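You operate a simulated robot arm through the tools that you are given. There is no shell and no other tool.

You are at the controls of a simulated robot arm. One attempt, no reset.

JOB
Set the controls near the narrow steel table back top. At the end: the right cream button is switched on; the far left cream button is switched on; the tension unit knob is turned to 20; the middle cream button is switched on; whatever was shut is shut again. Leave all else as you found it, and nothing knocked over.

It is judged by the outcome, as a careful person would: the job done as asked, and still so three seconds after it is handed in. It fails if anything else is knocked over, pushed out of place, dropped, spilled or broken.

ROBOT AND FRAMES
A 7-joint arm with a two-finger parallel gripper, fixed in place. Base frame: the origin is at the foot of the arm, x ahead of it, y to its left, z up; the work surface is at about z = 0. Readings come in m, rad, newtons and seconds.
With the tool pointing down near the work surface it reaches from about 0.26 to 0.68 m from the base axis. Its first joint turns from -2.897 to 2.897 rad. Payload 2.5 kg.
The TCP is the grasp point between the finger pads, 0.03 m short of the fingertips. In the tool frame z runs along the fingers and y along their closing line. The gripper opens to 0.094 m. The fingers are 0.028 m wide and 0.01 m thick; the gripper's body (0.05 by 0.096 m) begins 0.055 m behind the TCP.
Orientation is told as [roll, pitch, yaw] about the base's x, y, z axes, in that order, counted from this pose: with the fingers straight down and closing along the base's y, the tool's x points along the base's -x, its y along +y and its z along -z.

CONTROLS
- The arm moves only by the tool apply_moves. Its argument "moves" is a list of rows, each an object of numbers (a shift or turn left out is 0, a gripper value left out holds the last): "ax", "ay", "az": the turn, a rotation vector about the base's x, y, z in rad; "dx", "dy", "dz": the shift along the base's x, y, z in mm; "hand": the finger opening in mm, from 0 to 94. In form: [{"ax": .., "ay": .., "az": .., "dx": .., "dy": .., "dz": .., "hand": ..}, ...]. A call has 1 to 20 rows; each row shifts and turns the commanded pose from where the row before left it. Rows are played at 5 a second. More than 0.05 m and 0.15 rad between two rows, or a gripper value outside its range, and nothing of the call is played. Where a pose cannot be reached the arm comes as near as it can. A force on the tool above 40 N (or 10 N above the force at the start of the call, whichever is more), or a blocked arm, ends the call early, and 0.2 s more pass. Each finger travels about 0.072 m/s and halts on what it meets, pressing with about 40 N; the grip force reading is that of the motor and also rises with nothing between the fingers. The clock runs only during rows and for 0.2 s after the last one: add rows that do not move to give the fingers time. The reply holds the time, the measured pose of the TCP, the force on the tool along the base axes, the opening and the grip force, in the units named above and with some noise, with the torque about the TCP (base axes, N m) and any sound that the robot's microphone picked up, and new pictures: "pictures" is both (left out), scene, wrist or none.
- Cameras (640 x 400 px; columns grow to the right, rows downward): "scene" is fixed at [0.3994, -0.4983, 0.6059]; the picture's right is [0.40, 0.92, 0.00], its down [0.77, -0.34, -0.54] and it looks along [-0.49, 0.22, -0.84] (base axes); focal length 302 px, centre (320, 200). "wrist" rides on the gripper at [0.076, 0.014, -0.103] in the tool frame; the picture's right is [-0.18, 0.98, 0.00], its down [-0.75, -0.14, -0.64] and it looks along [-0.63, -0.12, 0.77] (tool axes); focal length 243 px, centre (320, 200).
- probe_pixels(camera, pixels): there is no depth. For up to 12 entries [column, row, z] of the newest picture of that camera ("zoom" is the newest enlarged one), the place [x, y] in the base frame at which the ray of that pixel passes the height z, good to about 0.002 m. The clock stands still meanwhile.
- inspect(camera, box): a new picture of the part [left, top, right, bottom] of that camera's present view, enlarged. The clock stands still meanwhile.
- sign_off(): hands the job in; it is judged then, once.

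Leave the gripper open and the arm clear of the work at the hand-in unless told otherwise.

The tools are called after "Call:" as a command line: name --argument value ..., lists and objects as JSON in quotes. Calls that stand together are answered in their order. apply_moves: Moves the arm, as the interface text tells. Its arguments: {"type":"object","properties":{"moves":{"type":"array","items":{"type":"object","properties":{"ax":{"type":"number"},"ay":{"type":"number"},"az":{"type":"number"},"dx":{"type":"number"},"dy":{"type":"number"},"dz":{"type":"number"},"hand":{"type":"number"}}}},"pictures":{"type":"string","enum":["both","scene","wrist","none"]}},"required":["moves"]} The other tools are called the same way: probe_pixels (camera, pixels) gives the place at which the rays of pixels pass given heights; inspect (camera, box) takes an enlarged picture of a part of a camera's view; sign_off () hands the job in.

At the start:

```text
time_s: 0.0
tcp_pos: [0.1944, -0.3531, 0.3141]
orientation: [0.0, -0.001, 0.001]
force: [0.3, 0.8, -0.6]
moment: [0.0, -0.02, 0.01]
width: 0.0941
gripper_force: 0.1
```

scene: 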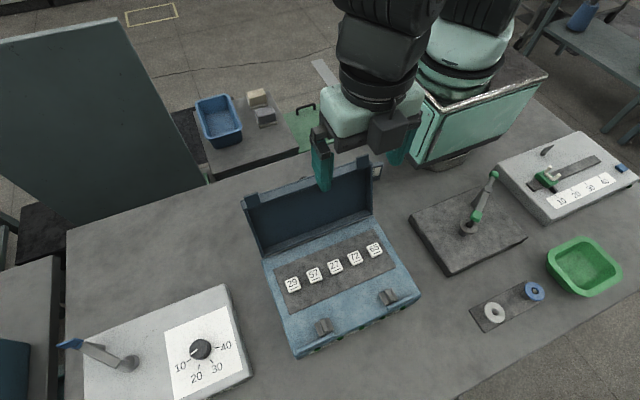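
wrist: 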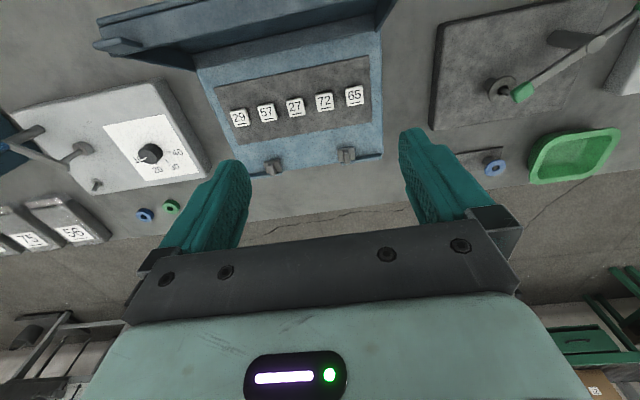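

I see an open blue case with five cream keys (29, 57, 27, 72, 65) and a dial box with 10–40 marks at the lower left. I'll look closer at several parts of the scene before moving.

Call:
inspect --camera "scene" --box '[230, 150, 430, 360]'

Call:
inspect --camera "scene" --box '[50, 270, 270, 400]'

Call:
inspect --camera "scene" --box '[180, 60, 340, 180]'

Call:
inspect --camera "scene" --box '[400, 120, 640, 340]'

Call:
inspect --camera "wrist" --box '[0, 60, 230, 260]'

Call:
inspect --camera "wrist" --box '[180, 40, 400, 200]'

```text
1.90 times, centred on (330, 255) of scene
```

zoom: 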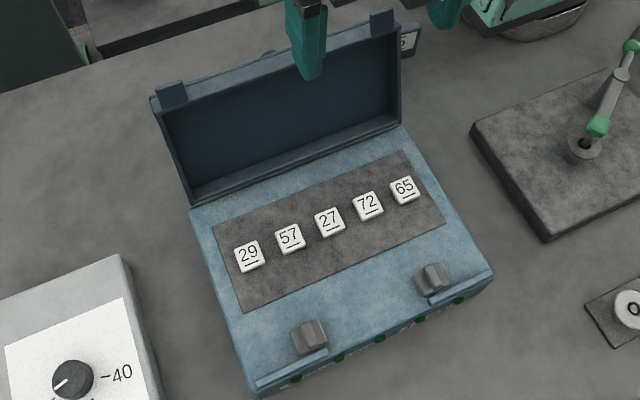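

```text
2.91 times, centred on (160, 335) of scene
```

zoom: 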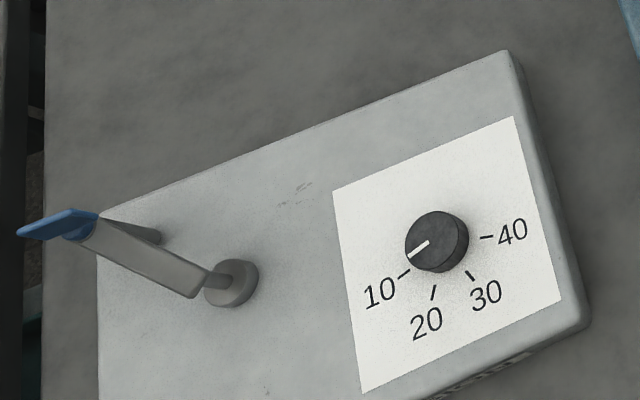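

```text
3.33 times, centred on (260, 120) of scene
```

zoom: 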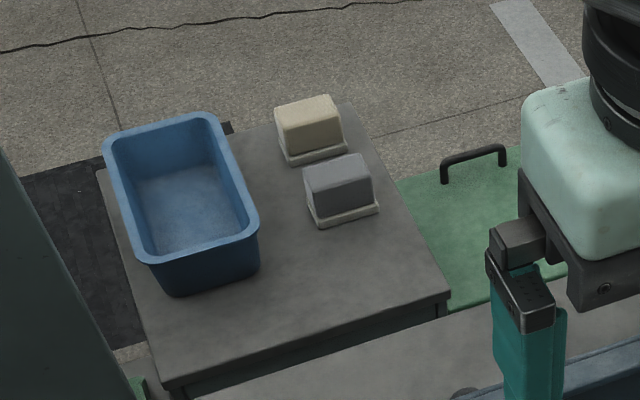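

```text
1.82 times, centred on (520, 230) of scene
```

zoom: 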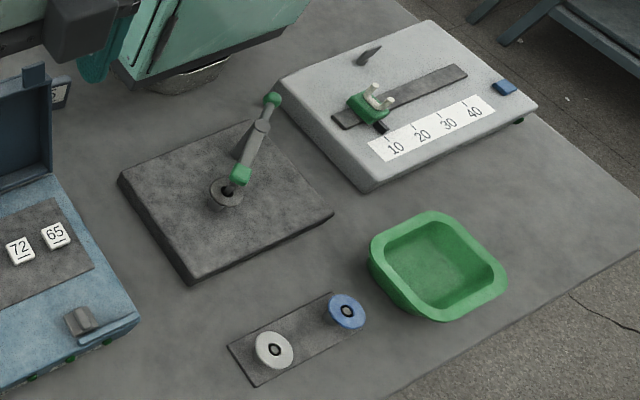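

```text
2.00 times, centred on (115, 160) of wrist
```

zoom: 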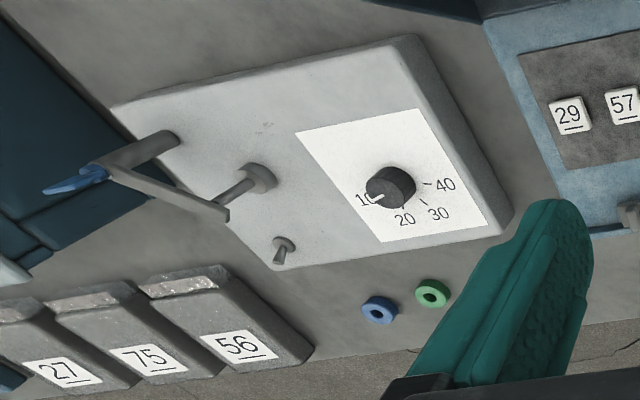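

```text
2.50 times, centred on (290, 120) of wrist
```

zoom: 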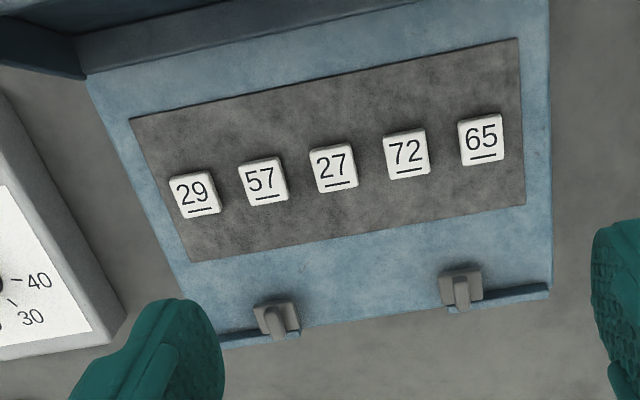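

The keys in the case look white with numbers, and I have not yet found anything I'd surely call the "tension unit" or the cream buttons. I'll probe positions of the key items to map the area.

Call:
probe_pixels --camera "scene" --pixels '[[293, 284, 0.05], [335, 266, 0.05], [374, 249, 0.05], [200, 349, 0.05], [220, 120, 0.0], [257, 97, 0.0], [305, 107, 0.0], [500, 305, 0.0], [468, 228, 0.0], [570, 185, 0.05], [70, 100, 0.0], [590, 20, 0.0]]'

Call:
inspect --camera "scene" --box '[0, 0, 240, 150]'

Call:
inspect --camera "scene" --box '[0, 200, 130, 400]'

Call:
inspect --camera "scene" --box '[500, 0, 640, 130]'

Call:
inspect --camera "wrist" --box '[500, 200, 640, 400]'

Call:
inspect --camera "wrist" --box '[0, 180, 160, 400]'

```text
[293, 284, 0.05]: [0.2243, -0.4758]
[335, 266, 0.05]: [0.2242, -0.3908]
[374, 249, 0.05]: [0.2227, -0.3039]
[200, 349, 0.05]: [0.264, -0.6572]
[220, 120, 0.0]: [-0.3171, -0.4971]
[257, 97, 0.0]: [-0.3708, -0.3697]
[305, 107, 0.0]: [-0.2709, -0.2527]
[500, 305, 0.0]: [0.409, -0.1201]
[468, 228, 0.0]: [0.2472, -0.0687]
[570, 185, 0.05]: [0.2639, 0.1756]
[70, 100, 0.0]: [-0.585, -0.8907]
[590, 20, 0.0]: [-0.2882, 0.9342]
```

```text
2.67 times, centred on (120, 75) of scene
```

zoom: 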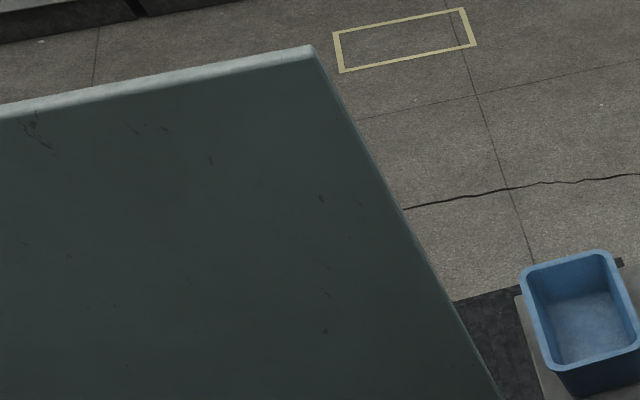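

```text
2.00 times, centred on (65, 300) of scene
```

zoom: 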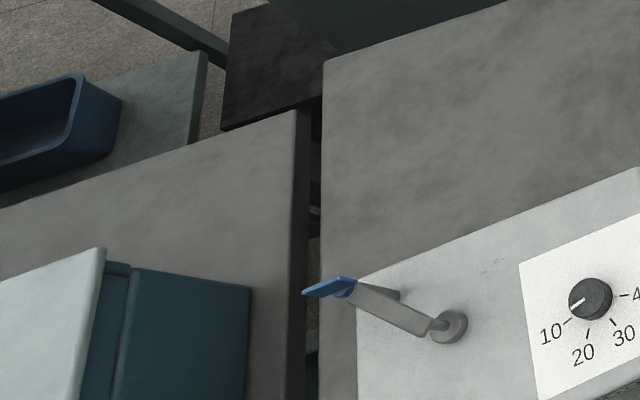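

```text
3.08 times, centred on (570, 65) of scene
```

zoom: 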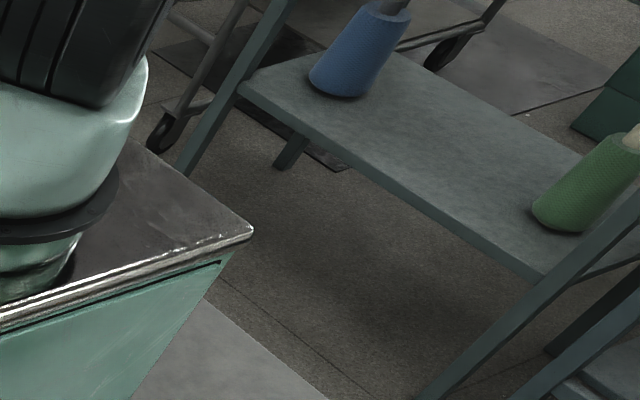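

```text
2.00 times, centred on (570, 300) of wrist
```

zoom: 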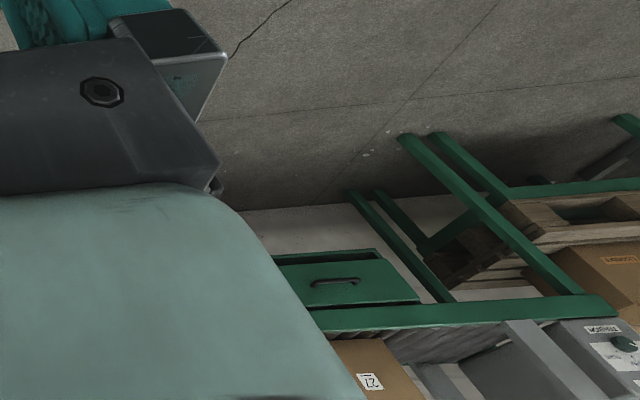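

```text
1.82 times, centred on (80, 290) of wrist
```

zoom: 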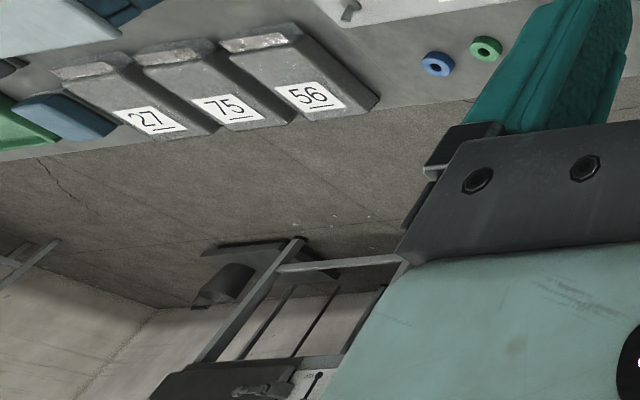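

Through the wrist camera at the far right (620, 345) I can see a box with a label and a knob, and there's another device at bottom left. I'll raise the arm and turn the wrist to look around.

Call:
apply_moves --moves '[{"dz": 40}, {"dz": 40}, {"dz": 40}, {"az": 0.15}, {"az": 0.15}, {"az": 0.15}, {"az": 0.15}, {"az": 0.15}, {"az": 0.15}, {"az": 0.15}, {"az": 0.15}, {}]'

```text
time_s: 2.6
tcp_pos: [0.1947, -0.3533, 0.4336]
orientation: [0.0, 0.001, 1.202]
force: [-0.5, -0.2, 0.8]
moment: [-0.02, -0.02, -0.03]
width: 0.094
gripper_force: 0.0
```

scene: 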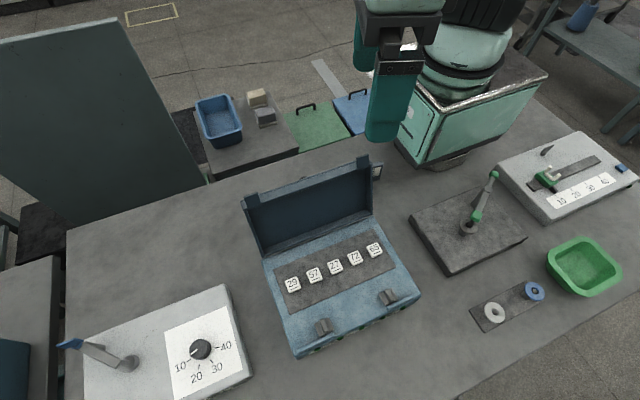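
wrist: 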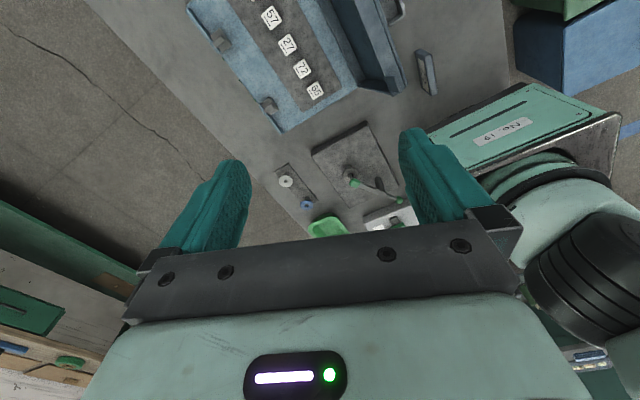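

Camera now faces +y: nothing like buttons except the case keys. Next I turn the wrist the other way to look toward −y and behind.

Call:
apply_moves --moves '[{"az": -0.15}, {"az": -0.15}, {"az": -0.15}, {"az": -0.15}, {"az": -0.15}, {"az": -0.15}, {"az": -0.15}, {"az": -0.15}, {"az": -0.15}, {"az": -0.15}, {"az": -0.15}, {"az": -0.15}, {"az": -0.15}, {"az": -0.15}, {"az": -0.15}, {"az": -0.15}, {}]'

Call:
apply_moves --moves '[{"az": -0.15}, {"az": -0.15}, {"az": -0.15}, {"az": -0.15}, {"az": -0.15}, {"az": -0.15}, {"az": -0.15}, {}]'

```text
time_s: 6.2
tcp_pos: [0.1932, -0.3533, 0.4329]
orientation: [0.0, -0.001, -1.2]
force: [0.7, 0.6, -0.2]
moment: [-0.01, 0.0, 0.01]
width: 0.0941
gripper_force: 0.0
```

scene: 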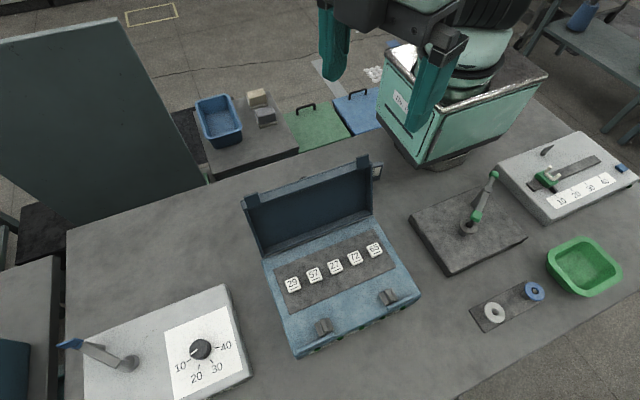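
wrist: 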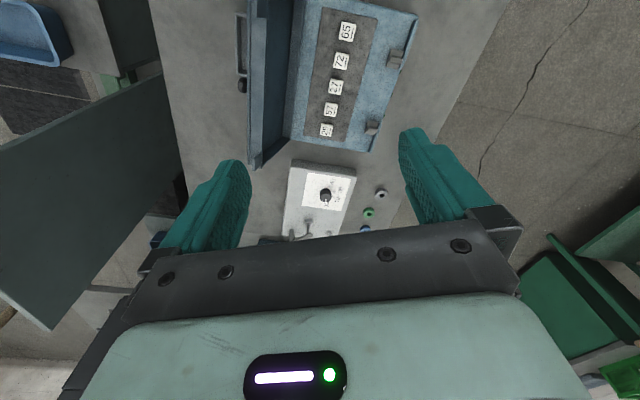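

```text
time_s: 8.0
tcp_pos: [0.1923, -0.3525, 0.4339]
orientation: [0.0, -0.001, -2.249]
force: [-0.9, -0.2, -0.4]
moment: [0.01, -0.02, 0.01]
width: 0.0938
gripper_force: 0.1
```

scene: 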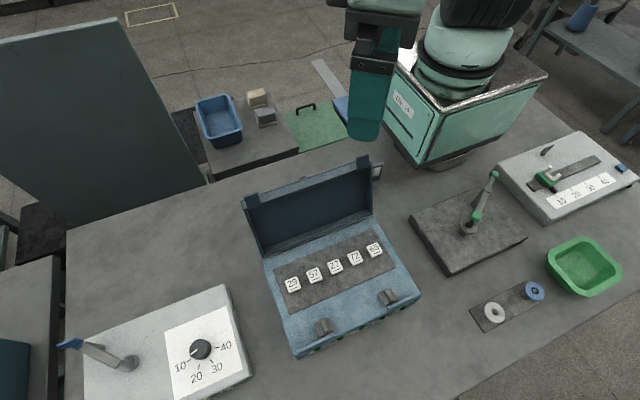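
wrist: 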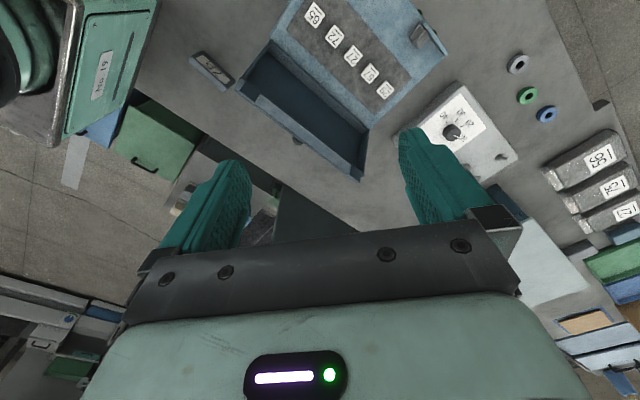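

A big dark panel stands behind the main table at −y, and behind it is the narrow table with the blue tray. I also saw whitish things near (373, 73) in the scene picture. I'll probe the table edges and panel to be sure of clearances, then swing the arm toward the back.

Call:
probe_pixels --camera "scene" --pixels '[[67, 230, 0.0], [208, 180, 0.0], [350, 140, 0.0], [115, 17, 0.3], [115, 17, 0.5], [115, 17, 0.2], [205, 180, 0.0], [205, 180, 0.1], [297, 152, 0.0], [297, 152, -0.1], [195, 100, 0.0], [373, 73, 0.0]]'

Call:
probe_pixels --camera "wrist" --pixels '[[275, 190, 0.0], [275, 190, 0.1], [275, 190, 0.2], [275, 190, 0.3], [150, 165, 0.0], [110, 85, 0.0], [200, 150, 0.0], [300, 10, 0.0]]'

Call:
inspect --camera "wrist" --box '[40, 40, 400, 260]'

Call:
inspect --camera "wrist" --box '[440, 40, 640, 400]'

Call:
inspect --camera "wrist" --box '[0, 240, 180, 400]'

```text
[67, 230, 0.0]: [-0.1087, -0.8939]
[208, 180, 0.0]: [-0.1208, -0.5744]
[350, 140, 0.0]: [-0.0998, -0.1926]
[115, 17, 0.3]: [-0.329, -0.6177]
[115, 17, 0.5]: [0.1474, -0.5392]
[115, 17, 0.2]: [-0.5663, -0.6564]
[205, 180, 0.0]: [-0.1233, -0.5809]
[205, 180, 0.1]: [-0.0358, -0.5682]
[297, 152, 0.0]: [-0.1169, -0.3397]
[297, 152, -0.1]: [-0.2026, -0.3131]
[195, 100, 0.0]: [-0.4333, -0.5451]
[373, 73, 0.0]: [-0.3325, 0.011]
```

```text
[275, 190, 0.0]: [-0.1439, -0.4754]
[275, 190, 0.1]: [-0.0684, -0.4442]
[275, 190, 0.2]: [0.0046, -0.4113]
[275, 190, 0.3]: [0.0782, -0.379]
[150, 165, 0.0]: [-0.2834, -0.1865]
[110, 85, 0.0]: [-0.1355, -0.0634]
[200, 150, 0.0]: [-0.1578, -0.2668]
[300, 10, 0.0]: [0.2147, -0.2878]
```

```text
1.78 times, centred on (220, 150) of wrist
```

zoom: 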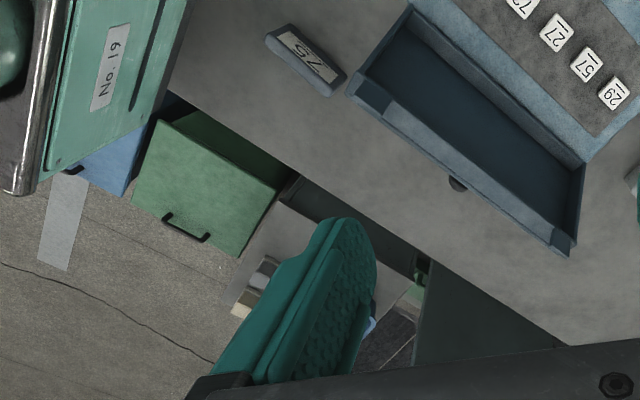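

```text
1.11 times, centred on (540, 220) of wrist
```

zoom: 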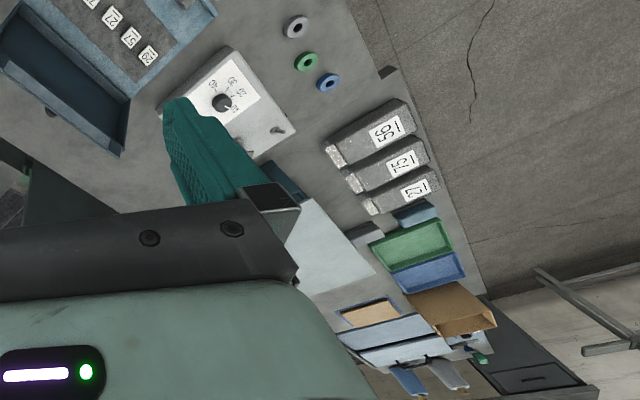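

```text
2.50 times, centred on (90, 320) of wrist
```

zoom: 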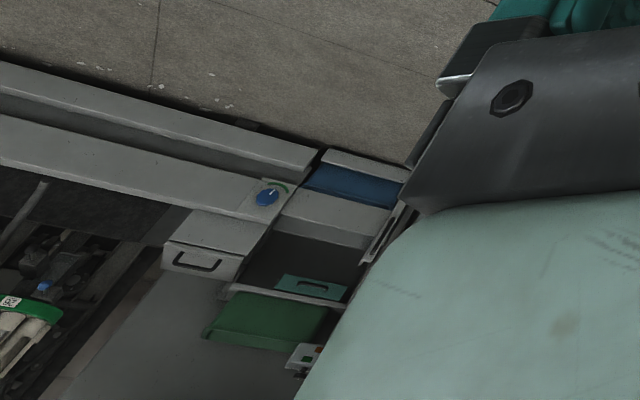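

The panel stands vertically at about x = −0.13, y < −0.58, up to about z = 0.39. I'll raise further and swing the arm over the back edge of the main table, keeping well away from the panel, to look at the narrow table and behind the panel.

Call:
apply_moves --moves '[{"dz": 45}, {"dz": 45}, {"dx": -45, "dy": -10}, {"dx": -45, "dy": -5}, {"dx": -45}, {"dx": -45}, {"dx": -45, "dy": 5}, {"dx": -40, "dy": 10}, {}]'

```text
time_s: 10.0
tcp_pos: [-0.0671, -0.3577, 0.5127]
orientation: [-0.049, 0.007, -2.247]
force: [0.4, -0.7, 0.1]
moment: [-0.03, -0.02, -0.02]
width: 0.094
gripper_force: 0.1
```

scene: 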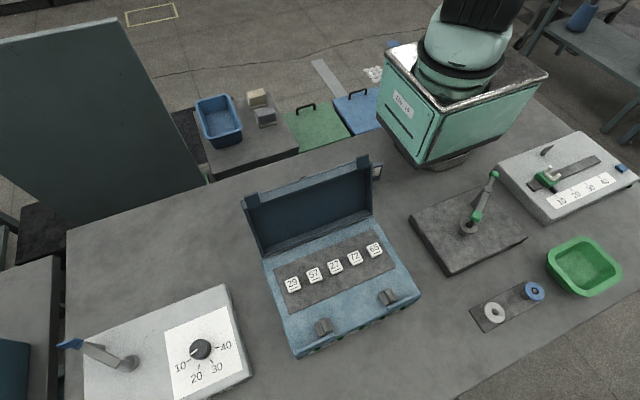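
wrist: 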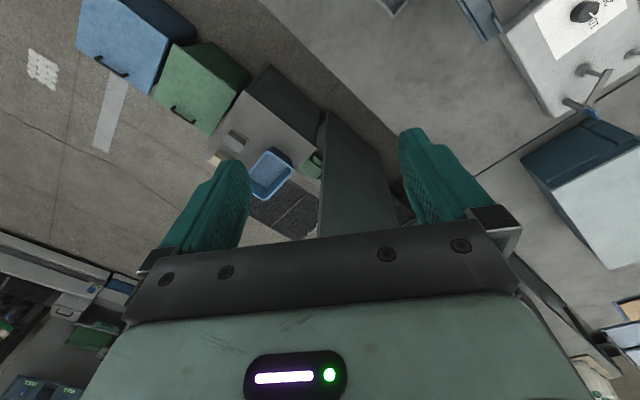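

Now the narrow table behind is visible with the blue tray, cream and grey blocks, and a green thing next to the panel near (315, 165). Zooming in.

Call:
inspect --camera "wrist" --box '[190, 80, 400, 240]'

Call:
inspect --camera "wrist" --box '[0, 0, 260, 180]'

Call:
inspect --camera "wrist" --box '[0, 220, 160, 400]'

Call:
inspect --camera "wrist" --box '[500, 60, 640, 400]'

```text
2.50 times, centred on (295, 160) of wrist
```

zoom: 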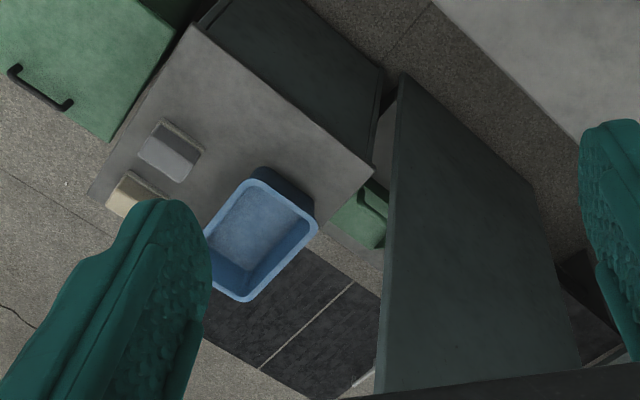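

```text
2.22 times, centred on (130, 90) of wrist
```

zoom: 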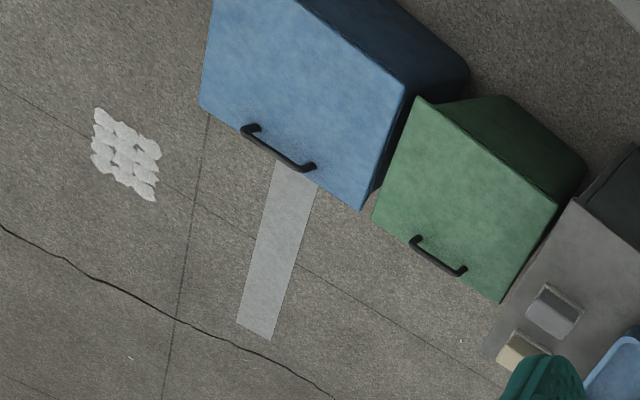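

```text
2.22 times, centred on (80, 310) of wrist
```

zoom: 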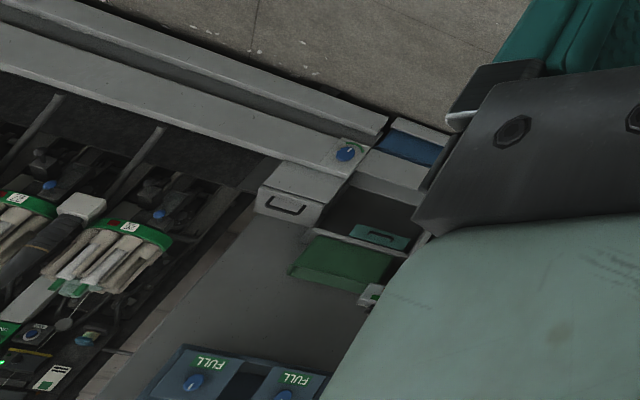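

```text
1.18 times, centred on (570, 230) of wrist
```

zoom: 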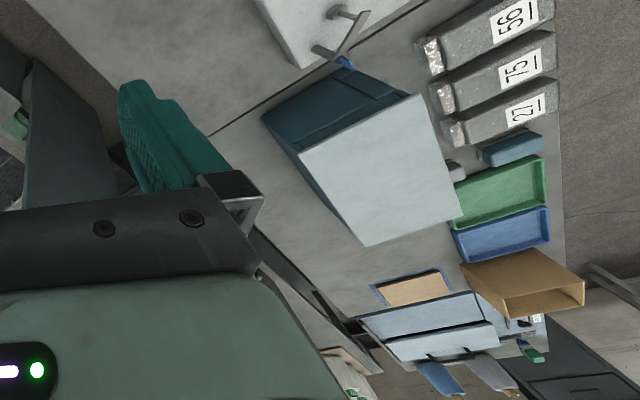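

I haven't seen a label that reads "tension unit" yet. The dial box seems to carry text on its front side near (215, 395) and the case too. I'll zoom on those, and on other devices.

Call:
inspect --camera "scene" --box '[180, 360, 260, 400]'

Call:
inspect --camera "scene" --box '[540, 130, 640, 220]'

Call:
inspect --camera "scene" --box '[290, 290, 420, 360]'

Call:
inspect --camera "scene" --box '[350, 40, 450, 180]'

```text
8.00 times, centred on (220, 380) of scene
```

zoom: 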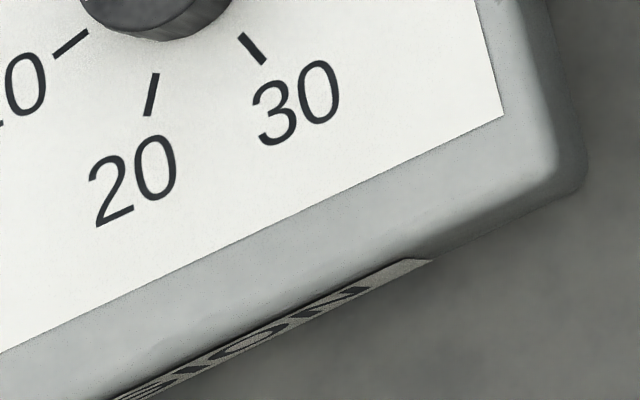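

```text
4.44 times, centred on (590, 175) of scene
```

zoom: 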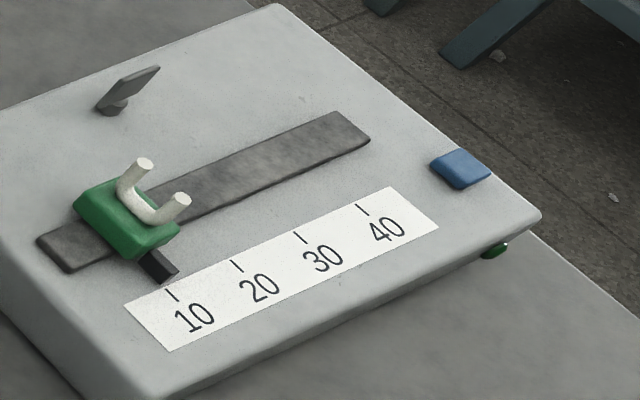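

```text
4.92 times, centred on (355, 325) of scene
```

zoom: 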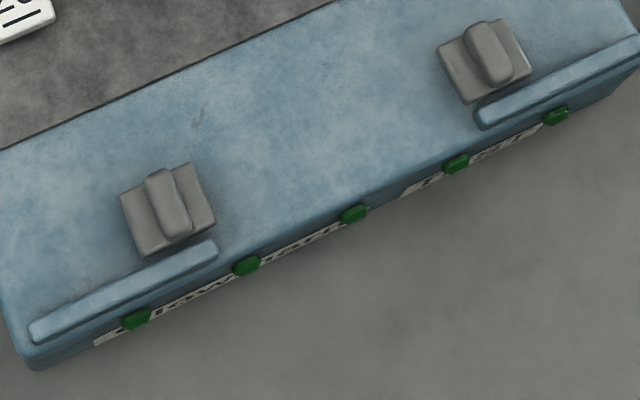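

```text
2.86 times, centred on (400, 110) of scene
```

zoom: 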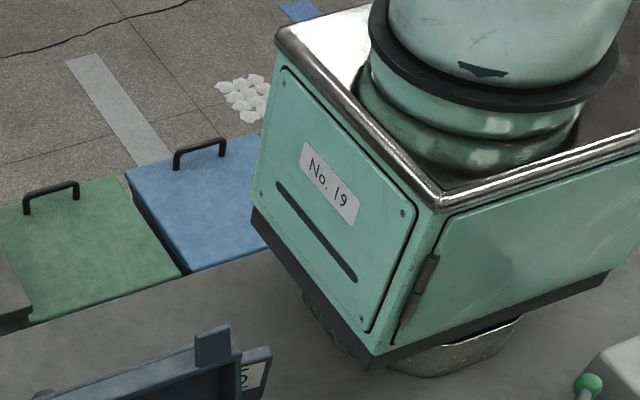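

The dial box label ends in something like "…SION…", and the case front has text plus five small green lamps. Before reading those from the front, I'll finish looking round: turn the wrist to look straight behind (−x).

Call:
apply_moves --moves '[{"az": -0.15}, {"az": -0.15}, {"az": -0.15}, {"az": -0.15}, {"az": -0.15}, {}]'

```text
time_s: 11.4
tcp_pos: [-0.0686, -0.3572, 0.5138]
orientation: [-0.032, -0.015, -2.999]
force: [-0.3, 0.5, -0.5]
moment: [0.02, -0.03, -0.02]
width: 0.094
gripper_force: 0.0
```

scene: 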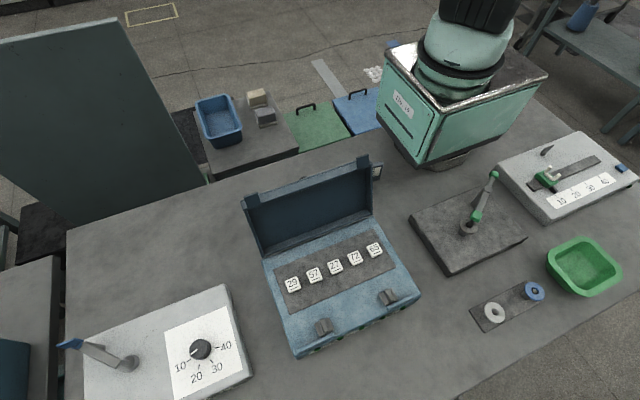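
wrist: 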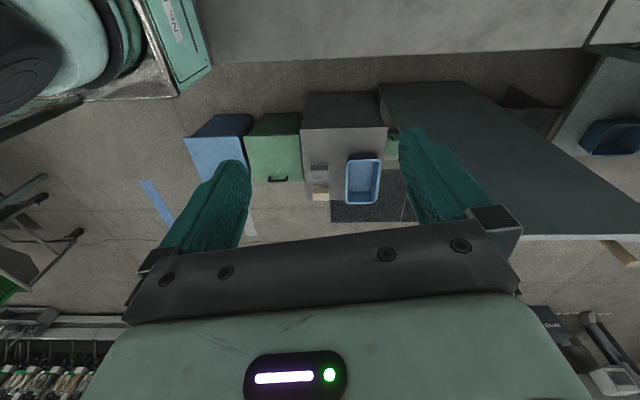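

The narrow table (with tray and blocks) sits between a green cabinet and the dark panel. Behind the panel is still hidden, with a bit of green near (392, 140). I'll move further back over the narrow table, high up, and look toward −y behind the panel.

Call:
apply_moves --moves '[{"dx": -40, "dz": 5, "az": 0.14}, {"dx": -40, "az": 0.14}, {"dx": -40, "az": 0.14}, {"dx": -40, "az": 0.14}, {"dx": -40, "az": 0.14}, {"dx": -40, "az": 0.14}, {"az": 0.14}, {"az": 0.14}, {"az": 0.14}, {"az": 0.14}, {}]'

```text
time_s: 13.8
tcp_pos: [-0.311, -0.3534, 0.5286]
orientation: [0.0, 0.0, -1.597]
force: [0.4, -0.7, -0.2]
moment: [-0.01, -0.02, 0.03]
width: 0.0943
gripper_force: 0.0
```

scene: 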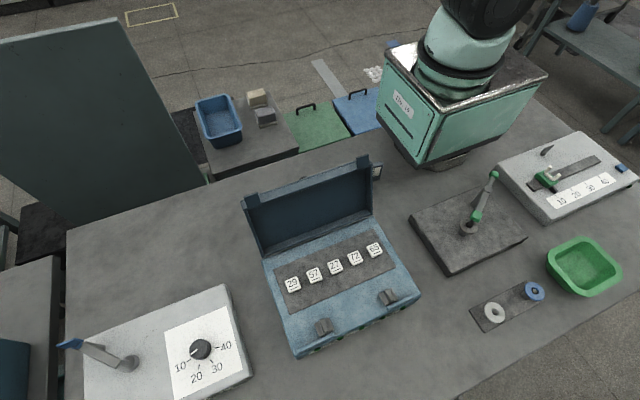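
wrist: 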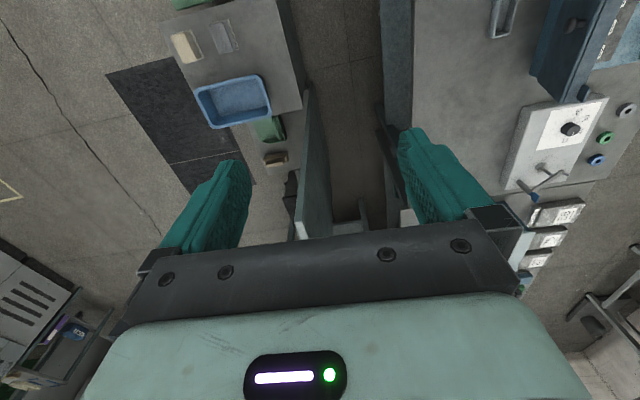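

Nothing with controls behind the panel. I'll zoom in on this view for certainty.

Call:
inspect --camera "wrist" --box '[90, 0, 350, 240]'

Call:
inspect --camera "wrist" --box '[440, 0, 640, 300]'

Call:
inspect --camera "wrist" --box '[0, 180, 180, 400]'

```text
1.67 times, centred on (220, 120) of wrist
```

zoom: 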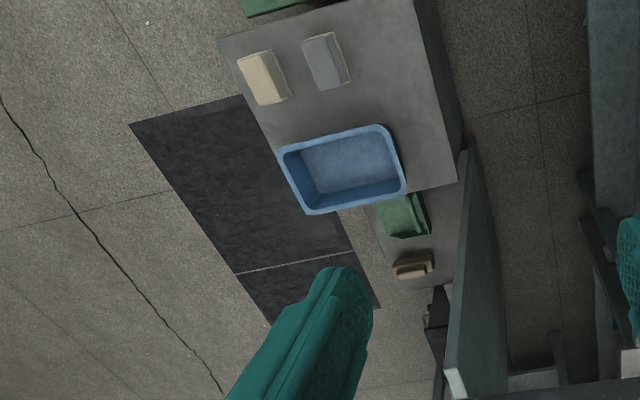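

```text
1.33 times, centred on (540, 150) of wrist
```

zoom: 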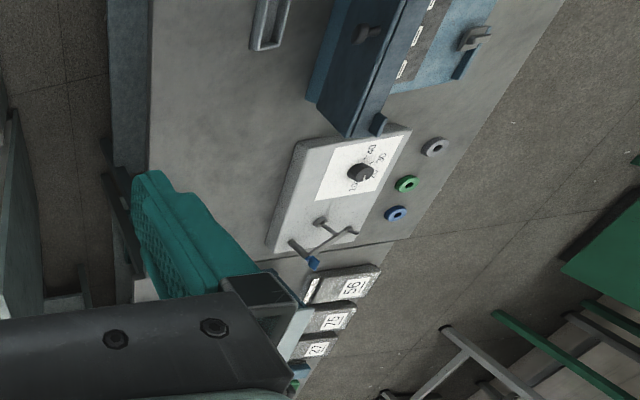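

```text
1.82 times, centred on (90, 290) of wrist
```

zoom: 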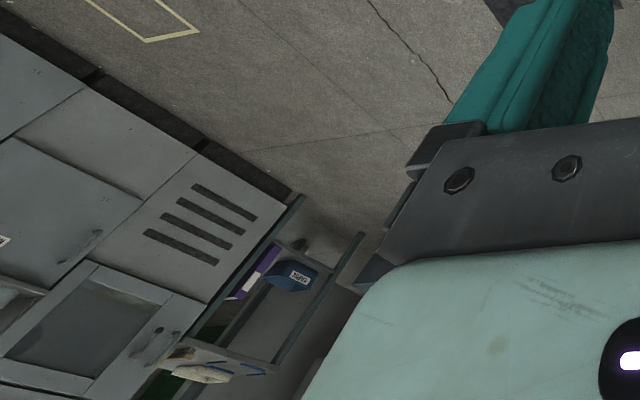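

Nothing new there. The controls are on the main table, so I'll go round to the front (+x side) with the wrist camera looking back at the front faces to read labels and lamp states.

Call:
apply_moves --moves '[{"dx": 46}, {"dx": 46}, {"dx": 46}, {"dx": 46}, {"dx": 46}, {"dx": 46}, {"dx": 46}, {"dx": 46}, {"dx": 46}, {"dx": 46}, {"dx": 46}, {"dx": 46, "dy": 8, "az": -0.14}, {"dx": 46, "dy": 8, "az": -0.14}, {"dx": 46, "dy": 8, "az": -0.14}, {"dx": 46, "dy": 8, "az": -0.14}, {"dx": 46, "dy": 8, "az": -0.14}, {"dx": 46, "dy": 8, "az": -0.14}, {"dx": 29, "dz": -40, "az": -0.14}, {}]'

```text
time_s: 17.8
tcp_pos: [0.4995, -0.3038, 0.4862]
orientation: [0.001, 0.0, -2.58]
force: [0.5, -0.3, -1.1]
moment: [0.0, 0.01, 0.03]
width: 0.0937
gripper_force: 0.0
```

scene: 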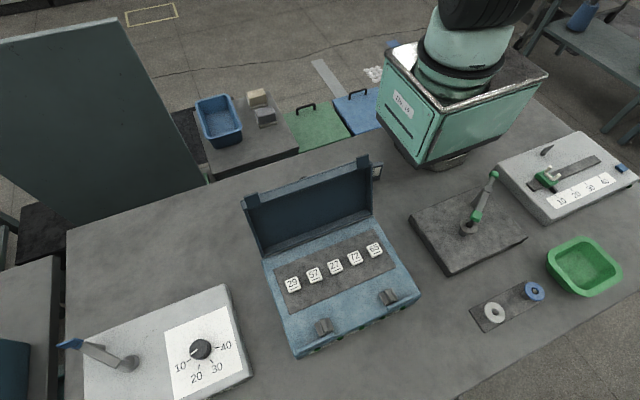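
wrist: 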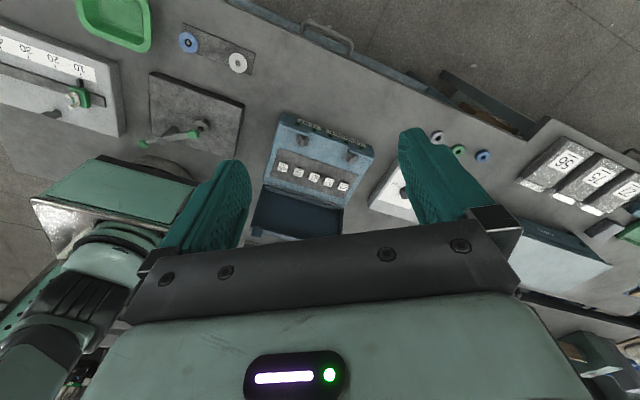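

I now see a long front rail with a handle at (330, 40) along the table's front edge. I'll zoom in on that and the case front labels.

Call:
inspect --camera "wrist" --box '[220, 0, 560, 140]'

Call:
inspect --camera "wrist" --box '[240, 100, 400, 240]'

Call:
inspect --camera "wrist" --box '[0, 0, 260, 160]'

Call:
inspect --camera "wrist" --box '[480, 100, 640, 400]'

```text
1.88 times, centred on (390, 70) of wrist
```

zoom: 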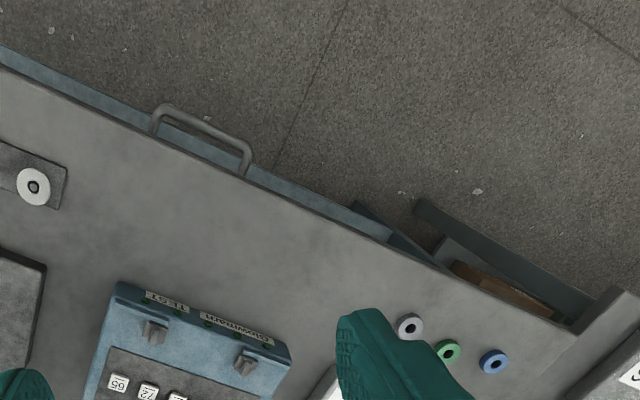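

```text
2.86 times, centred on (320, 170) of wrist
```

zoom: 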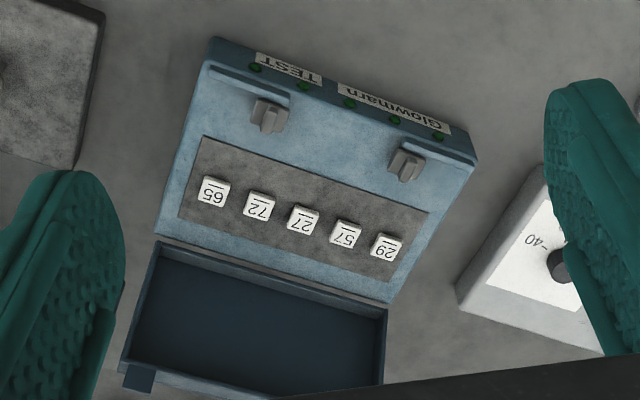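

```text
2.46 times, centred on (130, 80) of wrist
```

zoom: 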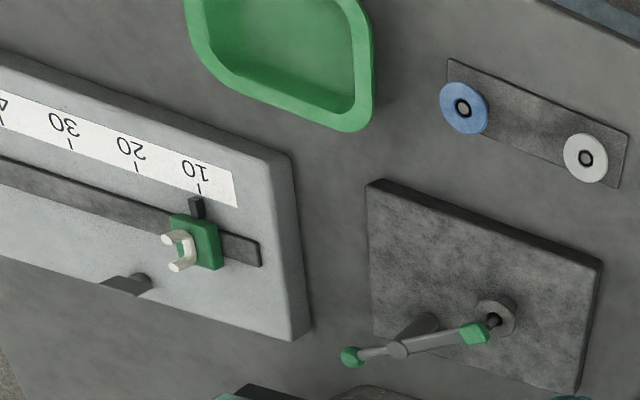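

```text
1.33 times, centred on (560, 250) of wrist
```

zoom: 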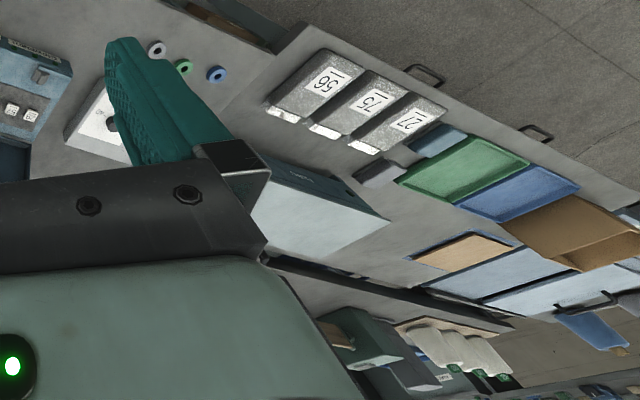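

The case is labelled "Glowmarn TEST" with five lamps on its front. Now I'll move closer toward −y to read the dial box's label.

Call:
apply_moves --moves '[{"dy": -45}, {"dy": -45}, {"dy": -45}, {"dy": -45}, {"dz": -40, "az": -0.1}, {"dz": -40, "az": -0.1}, {}]'

```text
time_s: 19.4
tcp_pos: [0.4591, -0.4431, 0.4009]
orientation: [0.0, 0.001, -2.779]
force: [0.0, -0.5, -0.1]
moment: [0.01, -0.01, 0.01]
width: 0.0941
gripper_force: 0.0
out of reach, approached as far as the arm can: row 3, 4
```

scene: 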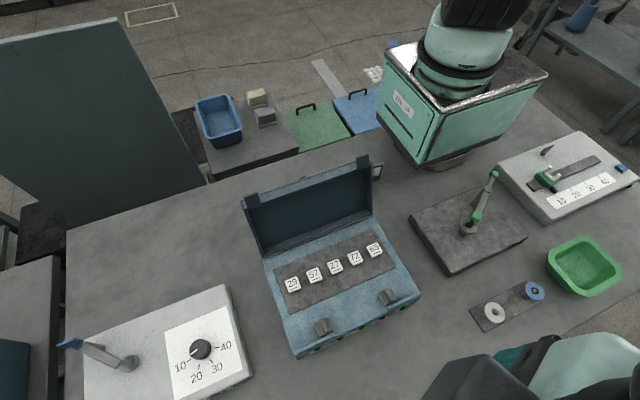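
wrist: 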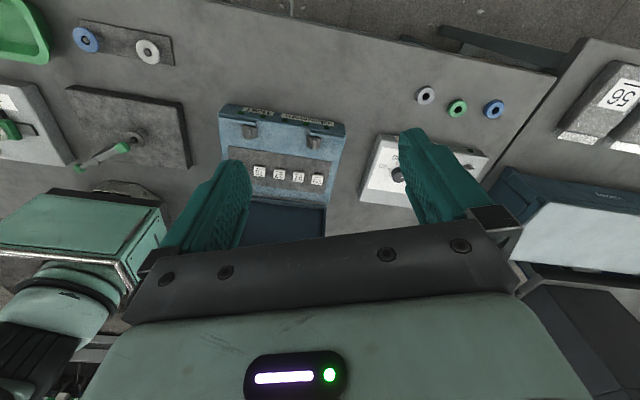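

I'll zoom on the dial box label and the case in this view.

Call:
inspect --camera "wrist" --box '[340, 60, 540, 220]'

Call:
inspect --camera "wrist" --box '[200, 90, 360, 240]'

Call:
inspect --camera "wrist" --box '[480, 140, 640, 320]'

```text
2.50 times, centred on (440, 140) of wrist
```

zoom: 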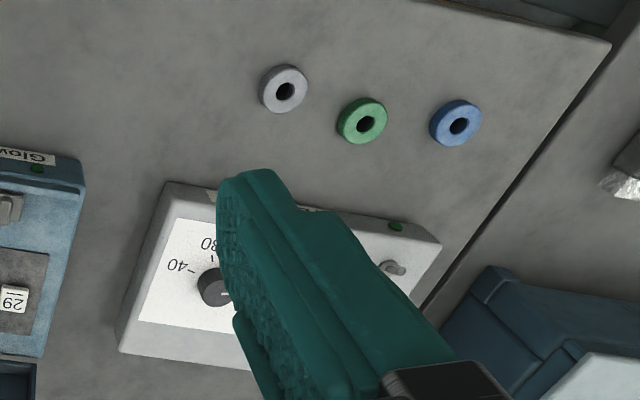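

```text
2.67 times, centred on (280, 165) of wrist
```

zoom: 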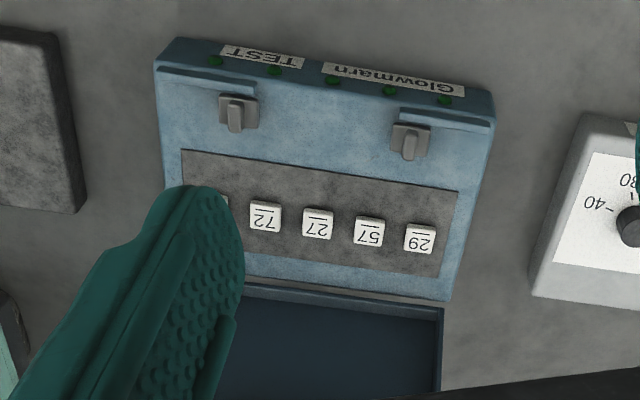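

```text
2.22 times, centred on (560, 230) of wrist
```

zoom: 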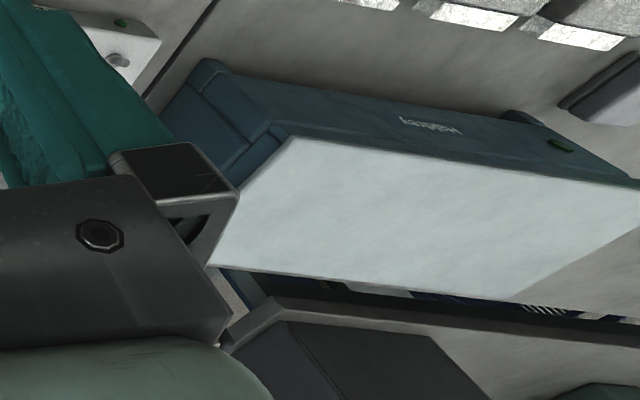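

The right finger hides the dial's label. I'll turn the wrist a little so the dial box sits between the fingers.

Call:
apply_moves --moves '[{"az": 0.15}, {"az": 0.15}, {"az": 0.1, "dx": 20}, {"dz": -20}, {}]' --pictures "wrist"

Call:
inspect --camera "wrist" --box '[250, 70, 410, 220]'

```text
time_s: 20.6
tcp_pos: [0.4786, -0.4435, 0.3819]
orientation: [-0.001, -0.001, -2.378]
force: [1.1, -0.6, -0.5]
moment: [-0.01, -0.04, 0.0]
width: 0.0942
gripper_force: 0.1
```

wrist: 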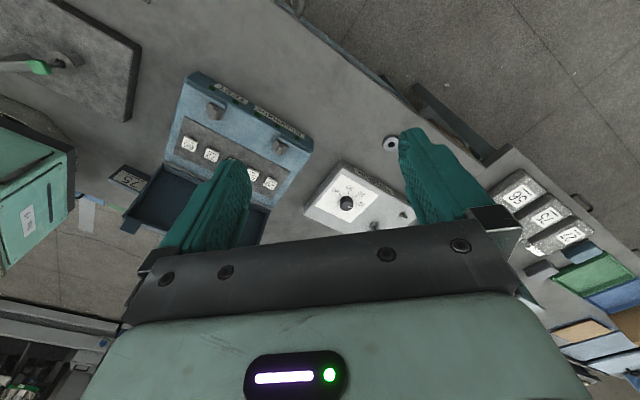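

```text
2.67 times, centred on (330, 145) of wrist
```

zoom: 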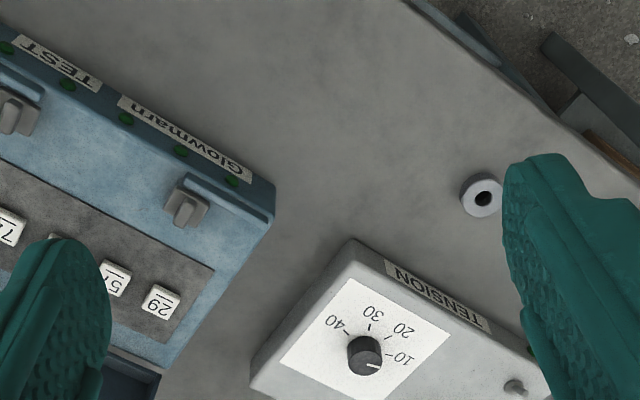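

The dial box is labelled "TENSION", so that is the tension unit; the case "Glowmarn TEST" holds the five cream keys. All five lamps look dark. Next I triangulate key and dial heights from both cameras. Key 29 is at zoom (161, 303), the dial at zoom (365, 355).

Call:
probe_pixels --camera "zoom" --pixels '[[161, 303, 0.03], [161, 303, 0.05], [161, 303, 0.07], [116, 279, 0.05], [365, 352, 0.03], [365, 352, 0.05], [365, 352, 0.07], [365, 352, 0.09], [272, 205, 0.05], [185, 200, 0.06]]'

Call:
inspect --camera "scene" --box '[270, 230, 400, 310]'

```text
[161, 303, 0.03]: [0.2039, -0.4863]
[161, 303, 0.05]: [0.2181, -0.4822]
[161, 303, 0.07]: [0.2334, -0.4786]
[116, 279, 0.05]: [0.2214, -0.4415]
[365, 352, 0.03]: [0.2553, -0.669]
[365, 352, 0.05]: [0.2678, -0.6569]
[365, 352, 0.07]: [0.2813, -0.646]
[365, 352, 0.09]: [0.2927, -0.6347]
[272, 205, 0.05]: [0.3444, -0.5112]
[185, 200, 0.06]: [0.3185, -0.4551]
```

```text
4.92 times, centred on (335, 270) of scene
```

zoom: 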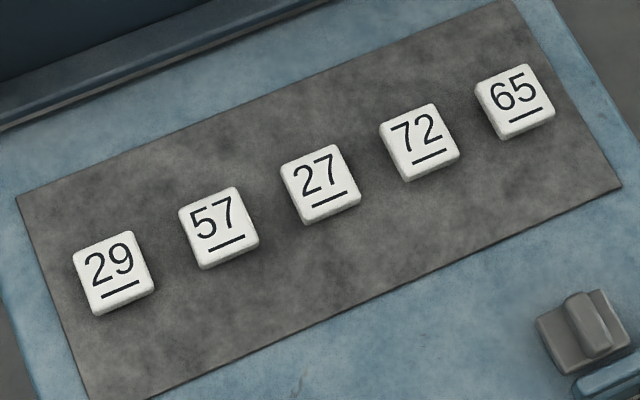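

Now probing all five key centres in this zoom at a few heights to match with the wrist rays.

Call:
probe_pixels --camera "zoom" --pixels '[[113, 270, 0.04], [113, 270, 0.05], [113, 270, 0.06], [113, 270, 0.07], [218, 226, 0.05], [319, 182, 0.05], [419, 140, 0.05], [514, 98, 0.05], [74, 254, 0.055], [151, 290, 0.055], [135, 232, 0.055], [92, 312, 0.055]]'

```text
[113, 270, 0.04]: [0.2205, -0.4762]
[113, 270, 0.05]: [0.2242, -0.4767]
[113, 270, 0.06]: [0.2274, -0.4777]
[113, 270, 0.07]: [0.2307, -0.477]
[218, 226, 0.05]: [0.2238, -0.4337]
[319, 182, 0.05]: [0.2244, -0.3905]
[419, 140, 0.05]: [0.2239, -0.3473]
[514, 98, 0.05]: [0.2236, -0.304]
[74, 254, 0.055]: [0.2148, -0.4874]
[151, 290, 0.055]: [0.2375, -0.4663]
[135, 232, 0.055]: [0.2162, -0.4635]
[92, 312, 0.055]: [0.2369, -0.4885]
```

Key tops come out at about z = 0.062, x ≈ 0.228, at y = −0.477 (29), −0.434 (57), −0.3905 (27), −0.347 (72), −0.304 (65). The dial is at about (0.264, −0.657), top near z ≈ 0.047. I'll close the gripper and go above the middle key (27), high, with the camera side away from the lid.

Call:
apply_moves --moves '[{"hand": 0, "dx": -42, "dy": 9, "az": -0.12}, {"dx": -42, "dy": 9, "az": -0.12}, {"dx": -42, "dy": 9, "az": -0.12}, {"dx": -42, "dy": 9, "az": -0.12}, {"dx": -42, "dy": 9, "az": -0.12}, {"dx": -41, "dy": 8, "az": -0.12}, {"dz": -45}, {"dz": -45}, {"dz": -45}, {"dz": -40}, {}]'

Call:
probe_pixels --camera "scene" --pixels '[[262, 257, 0.055], [383, 213, 0.055], [245, 200, 0.15], [245, 200, 0.18], [370, 165, 0.15], [370, 165, 0.18]]'

```text
time_s: 23.0
tcp_pos: [0.2283, -0.3907, 0.2063]
orientation: [0.0, 0.0, -3.098]
force: [0.1, -1.0, 0.6]
moment: [0.02, 0.04, 0.02]
width: 0.0
gripper_force: 33.3
```

scene: 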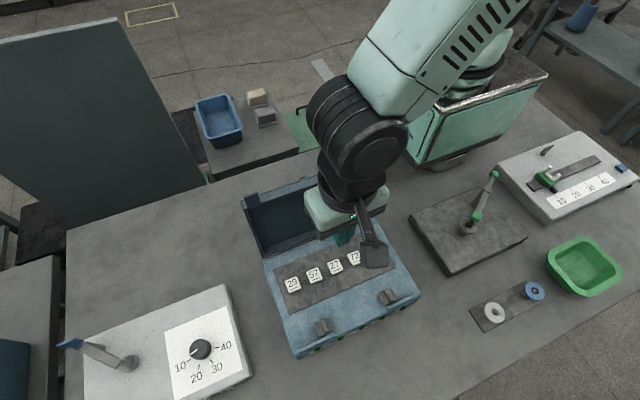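
wrist: 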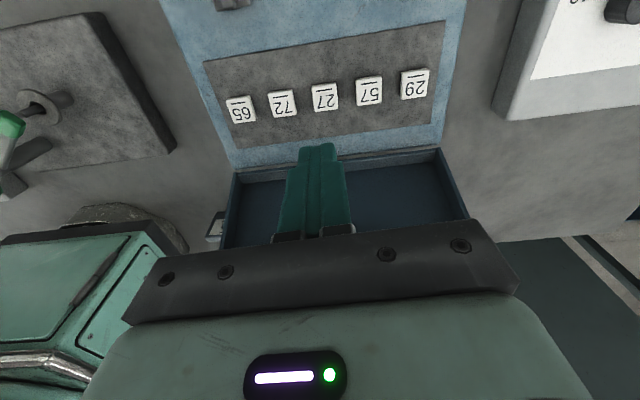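

```text
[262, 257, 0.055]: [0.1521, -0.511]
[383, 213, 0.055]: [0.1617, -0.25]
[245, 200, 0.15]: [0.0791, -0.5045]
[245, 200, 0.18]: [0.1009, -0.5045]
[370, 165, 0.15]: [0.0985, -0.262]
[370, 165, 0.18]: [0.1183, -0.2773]
```

The arm is right above the middle key's estimated spot. I'll refine the key positions with this closer wrist view: 65 (241,109), 72 (283,103), 27 (325,97), 57 (369,91), 29 (414,84).

Call:
probe_pixels --camera "wrist" --pixels '[[325, 97, 0.05], [325, 97, 0.06], [325, 97, 0.07], [414, 84, 0.05], [414, 84, 0.06], [414, 84, 0.07], [283, 103, 0.06], [241, 109, 0.06], [369, 91, 0.06]]'

Call:
inspect --camera "wrist" --box '[200, 40, 460, 180]'

```text
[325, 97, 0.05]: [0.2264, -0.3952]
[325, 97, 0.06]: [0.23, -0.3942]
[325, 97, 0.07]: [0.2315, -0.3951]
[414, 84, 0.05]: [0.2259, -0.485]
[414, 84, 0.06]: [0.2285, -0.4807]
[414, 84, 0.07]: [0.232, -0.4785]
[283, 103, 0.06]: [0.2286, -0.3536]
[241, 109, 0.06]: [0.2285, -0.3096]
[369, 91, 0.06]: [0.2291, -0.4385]
```

```text
2.46 times, centred on (330, 110) of wrist
```

zoom: 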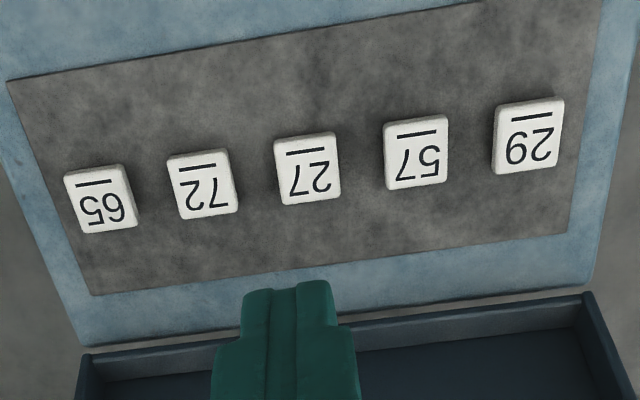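

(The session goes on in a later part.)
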